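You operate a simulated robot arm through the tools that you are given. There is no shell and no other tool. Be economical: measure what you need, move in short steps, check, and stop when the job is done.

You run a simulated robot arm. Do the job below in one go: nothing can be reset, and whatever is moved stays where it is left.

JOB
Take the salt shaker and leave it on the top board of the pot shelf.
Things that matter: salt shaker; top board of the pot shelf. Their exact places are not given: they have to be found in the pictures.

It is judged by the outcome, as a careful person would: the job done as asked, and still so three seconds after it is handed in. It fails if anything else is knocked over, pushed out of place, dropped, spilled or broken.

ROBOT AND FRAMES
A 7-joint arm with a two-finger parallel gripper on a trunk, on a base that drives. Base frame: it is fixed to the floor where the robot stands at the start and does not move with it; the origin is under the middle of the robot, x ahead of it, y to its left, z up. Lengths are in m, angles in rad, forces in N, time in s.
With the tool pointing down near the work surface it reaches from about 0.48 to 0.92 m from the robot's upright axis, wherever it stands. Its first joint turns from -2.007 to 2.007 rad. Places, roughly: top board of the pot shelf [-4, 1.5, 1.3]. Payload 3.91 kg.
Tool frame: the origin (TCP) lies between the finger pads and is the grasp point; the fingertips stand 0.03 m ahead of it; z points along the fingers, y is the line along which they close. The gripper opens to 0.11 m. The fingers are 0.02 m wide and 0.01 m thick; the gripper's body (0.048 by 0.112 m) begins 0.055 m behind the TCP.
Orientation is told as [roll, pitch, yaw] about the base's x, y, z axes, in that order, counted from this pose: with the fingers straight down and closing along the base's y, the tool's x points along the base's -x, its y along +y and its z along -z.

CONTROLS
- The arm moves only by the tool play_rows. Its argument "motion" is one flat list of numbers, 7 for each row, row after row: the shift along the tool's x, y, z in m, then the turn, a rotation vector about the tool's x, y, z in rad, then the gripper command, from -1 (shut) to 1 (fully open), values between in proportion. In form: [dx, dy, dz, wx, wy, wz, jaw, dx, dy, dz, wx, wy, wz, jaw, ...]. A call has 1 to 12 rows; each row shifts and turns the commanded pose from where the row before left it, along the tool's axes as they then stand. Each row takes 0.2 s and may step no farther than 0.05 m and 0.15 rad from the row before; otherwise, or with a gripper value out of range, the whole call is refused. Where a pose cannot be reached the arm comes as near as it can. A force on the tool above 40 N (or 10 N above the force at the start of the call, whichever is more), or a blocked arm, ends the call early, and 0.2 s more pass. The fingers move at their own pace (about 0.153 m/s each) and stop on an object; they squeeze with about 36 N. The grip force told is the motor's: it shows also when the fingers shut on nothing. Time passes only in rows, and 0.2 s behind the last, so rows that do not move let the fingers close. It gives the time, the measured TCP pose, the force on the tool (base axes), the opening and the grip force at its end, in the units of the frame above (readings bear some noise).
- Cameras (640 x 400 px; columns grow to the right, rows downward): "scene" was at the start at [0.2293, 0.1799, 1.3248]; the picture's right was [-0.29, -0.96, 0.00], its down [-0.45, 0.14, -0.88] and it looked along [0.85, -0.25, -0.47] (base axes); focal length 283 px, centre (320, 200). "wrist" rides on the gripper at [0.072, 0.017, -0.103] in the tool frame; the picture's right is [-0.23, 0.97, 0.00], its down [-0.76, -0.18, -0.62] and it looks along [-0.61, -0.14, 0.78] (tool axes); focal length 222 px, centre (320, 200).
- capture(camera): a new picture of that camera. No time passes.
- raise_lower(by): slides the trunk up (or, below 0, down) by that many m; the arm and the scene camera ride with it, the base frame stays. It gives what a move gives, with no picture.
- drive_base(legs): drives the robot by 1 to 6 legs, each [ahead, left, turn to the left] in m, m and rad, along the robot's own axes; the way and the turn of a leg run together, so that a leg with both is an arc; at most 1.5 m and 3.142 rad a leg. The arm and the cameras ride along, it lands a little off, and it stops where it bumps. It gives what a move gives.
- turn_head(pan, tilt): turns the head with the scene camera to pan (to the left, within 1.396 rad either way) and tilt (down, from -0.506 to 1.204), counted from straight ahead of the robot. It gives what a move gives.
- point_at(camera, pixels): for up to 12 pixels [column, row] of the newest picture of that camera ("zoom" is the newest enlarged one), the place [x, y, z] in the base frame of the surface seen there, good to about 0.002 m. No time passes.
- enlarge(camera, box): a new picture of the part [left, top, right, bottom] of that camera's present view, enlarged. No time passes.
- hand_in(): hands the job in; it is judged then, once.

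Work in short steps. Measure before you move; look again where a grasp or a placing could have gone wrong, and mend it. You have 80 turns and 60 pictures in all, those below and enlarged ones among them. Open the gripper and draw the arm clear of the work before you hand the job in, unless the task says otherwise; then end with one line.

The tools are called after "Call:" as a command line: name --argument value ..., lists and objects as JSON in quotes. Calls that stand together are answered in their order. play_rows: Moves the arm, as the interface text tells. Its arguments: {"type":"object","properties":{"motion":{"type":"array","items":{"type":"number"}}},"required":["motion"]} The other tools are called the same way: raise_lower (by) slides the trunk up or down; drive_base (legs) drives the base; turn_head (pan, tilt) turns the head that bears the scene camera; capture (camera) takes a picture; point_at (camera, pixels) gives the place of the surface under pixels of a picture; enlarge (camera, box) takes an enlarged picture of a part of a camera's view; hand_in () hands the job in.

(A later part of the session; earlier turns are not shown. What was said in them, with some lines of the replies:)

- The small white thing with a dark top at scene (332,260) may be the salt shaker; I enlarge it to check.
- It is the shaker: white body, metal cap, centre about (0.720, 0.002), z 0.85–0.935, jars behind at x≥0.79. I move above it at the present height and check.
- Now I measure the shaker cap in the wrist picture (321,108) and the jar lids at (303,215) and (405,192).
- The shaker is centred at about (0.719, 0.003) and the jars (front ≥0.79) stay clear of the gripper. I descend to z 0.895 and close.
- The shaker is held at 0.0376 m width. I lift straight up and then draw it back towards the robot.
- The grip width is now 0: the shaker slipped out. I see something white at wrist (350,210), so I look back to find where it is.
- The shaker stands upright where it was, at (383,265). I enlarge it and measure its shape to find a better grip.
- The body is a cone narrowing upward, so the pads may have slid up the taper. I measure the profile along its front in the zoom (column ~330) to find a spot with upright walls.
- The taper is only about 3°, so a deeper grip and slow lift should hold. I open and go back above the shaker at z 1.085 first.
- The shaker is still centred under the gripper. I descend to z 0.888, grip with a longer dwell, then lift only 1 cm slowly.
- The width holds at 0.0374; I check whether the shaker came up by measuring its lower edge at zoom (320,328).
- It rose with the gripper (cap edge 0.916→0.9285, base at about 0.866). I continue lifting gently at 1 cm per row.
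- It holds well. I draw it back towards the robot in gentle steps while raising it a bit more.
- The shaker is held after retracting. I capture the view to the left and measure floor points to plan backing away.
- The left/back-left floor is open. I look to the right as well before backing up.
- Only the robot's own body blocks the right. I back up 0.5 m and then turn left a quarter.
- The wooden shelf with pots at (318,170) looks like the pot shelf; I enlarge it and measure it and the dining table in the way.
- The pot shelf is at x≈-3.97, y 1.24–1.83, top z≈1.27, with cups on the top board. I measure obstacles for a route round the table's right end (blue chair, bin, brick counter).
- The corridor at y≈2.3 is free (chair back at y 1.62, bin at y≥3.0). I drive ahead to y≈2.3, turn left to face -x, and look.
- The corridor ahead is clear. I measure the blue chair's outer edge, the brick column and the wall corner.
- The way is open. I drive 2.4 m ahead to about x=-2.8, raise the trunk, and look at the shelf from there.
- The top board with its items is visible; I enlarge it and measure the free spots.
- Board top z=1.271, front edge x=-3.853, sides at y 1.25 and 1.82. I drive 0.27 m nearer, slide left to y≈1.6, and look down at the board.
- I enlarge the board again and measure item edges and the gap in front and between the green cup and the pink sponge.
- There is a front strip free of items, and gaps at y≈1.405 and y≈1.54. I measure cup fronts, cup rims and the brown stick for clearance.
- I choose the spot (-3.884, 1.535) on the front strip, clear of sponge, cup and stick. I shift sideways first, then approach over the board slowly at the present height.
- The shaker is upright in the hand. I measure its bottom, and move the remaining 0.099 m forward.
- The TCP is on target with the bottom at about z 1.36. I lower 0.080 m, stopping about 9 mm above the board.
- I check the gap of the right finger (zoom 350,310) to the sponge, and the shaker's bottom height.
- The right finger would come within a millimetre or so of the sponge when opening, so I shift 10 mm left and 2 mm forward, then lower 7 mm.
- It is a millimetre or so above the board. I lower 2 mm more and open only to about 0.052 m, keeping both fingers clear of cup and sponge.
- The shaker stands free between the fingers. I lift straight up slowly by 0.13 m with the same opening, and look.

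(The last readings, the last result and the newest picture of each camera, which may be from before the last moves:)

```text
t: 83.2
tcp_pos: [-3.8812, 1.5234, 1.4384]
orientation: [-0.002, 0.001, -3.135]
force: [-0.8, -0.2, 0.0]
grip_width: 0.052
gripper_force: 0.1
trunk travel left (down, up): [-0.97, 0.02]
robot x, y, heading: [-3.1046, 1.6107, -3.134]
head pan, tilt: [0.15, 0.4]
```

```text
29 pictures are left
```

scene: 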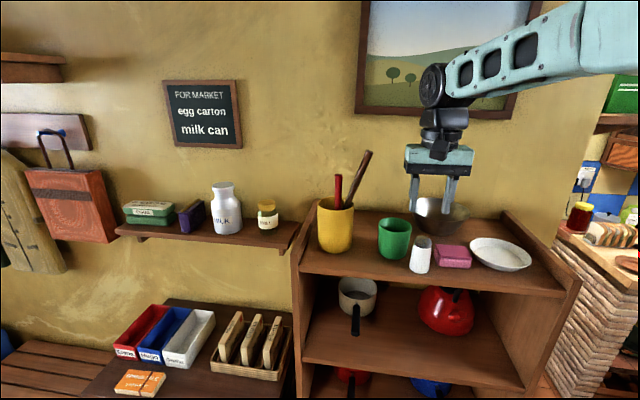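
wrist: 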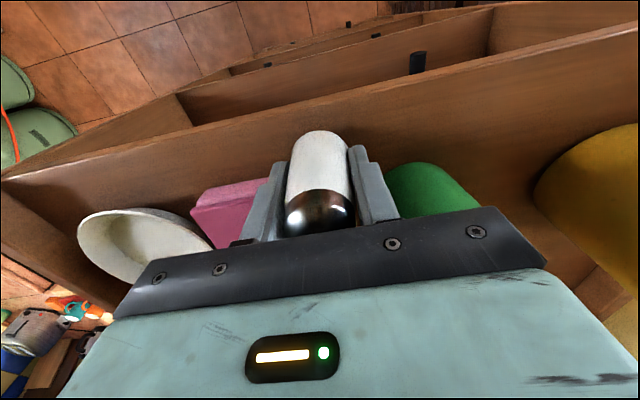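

The shaker stands upright on the top board at (420,255). I draw the arm back towards the robot, open the gripper, and verify.

Call:
play_rows --motion '[0.02, 0, 0, 0, 0, 0, -0.05, 0.03, 0, 0, 0, 0, 0, -0.05, 0.03, 0, 0, 0, 0, 0, -0.05, 0.03, 0, 0, 0, 0, 0, -0.05, 0.03, 0, 0, 0, 0, 0, -0.05, 0.03, 0, 0, 0, 0, 0, 0.5, 0.03, 0, 0, 0, 0, 0, 1, 0.03, 0, 0, 0, 0, 0, 1, 0, 0, 0, 0, 0, 0, 1]'

Call:
enlarge --camera "scene" --box '[290, 150, 550, 300]'

Call:
point_at --camera "zoom" --pixels '[[318, 292], [322, 265], [328, 220]]'

```text
t: 85.2
tcp_pos: [-3.6513, 1.5237, 1.4387]
orientation: [-0.003, 0.0, -3.135]
force: [0.5, 0.3, 0.5]
grip_width: 0.1099
gripper_force: 0.0
trunk travel left (down, up): [-0.97, 0.02]
robot x, y, heading: [-3.1077, 1.6141, -3.134]
head pan, tilt: [0.15, 0.4]
```

```text
2.46 times, centred on (420, 225) of scene
```

zoom: 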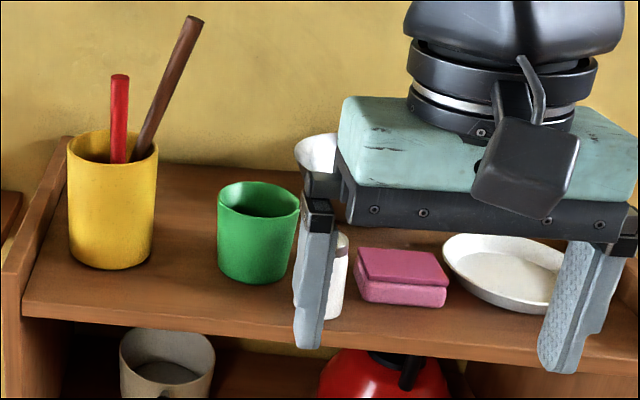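

```text
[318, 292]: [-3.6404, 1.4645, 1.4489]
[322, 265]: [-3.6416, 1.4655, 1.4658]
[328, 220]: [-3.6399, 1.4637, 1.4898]
```

The shaker stands upright on the board behind the withdrawn finger, and the neighbouring items are where they were. The arm is clear and the gripper is open, so I hand in.

Call:
hand_in

```text
The job is handed in.
```

The salt shaker is standing upright on the top board of the pot shelf; it slipped out of the first grip but stayed standing where it was, and nothing else was moved.
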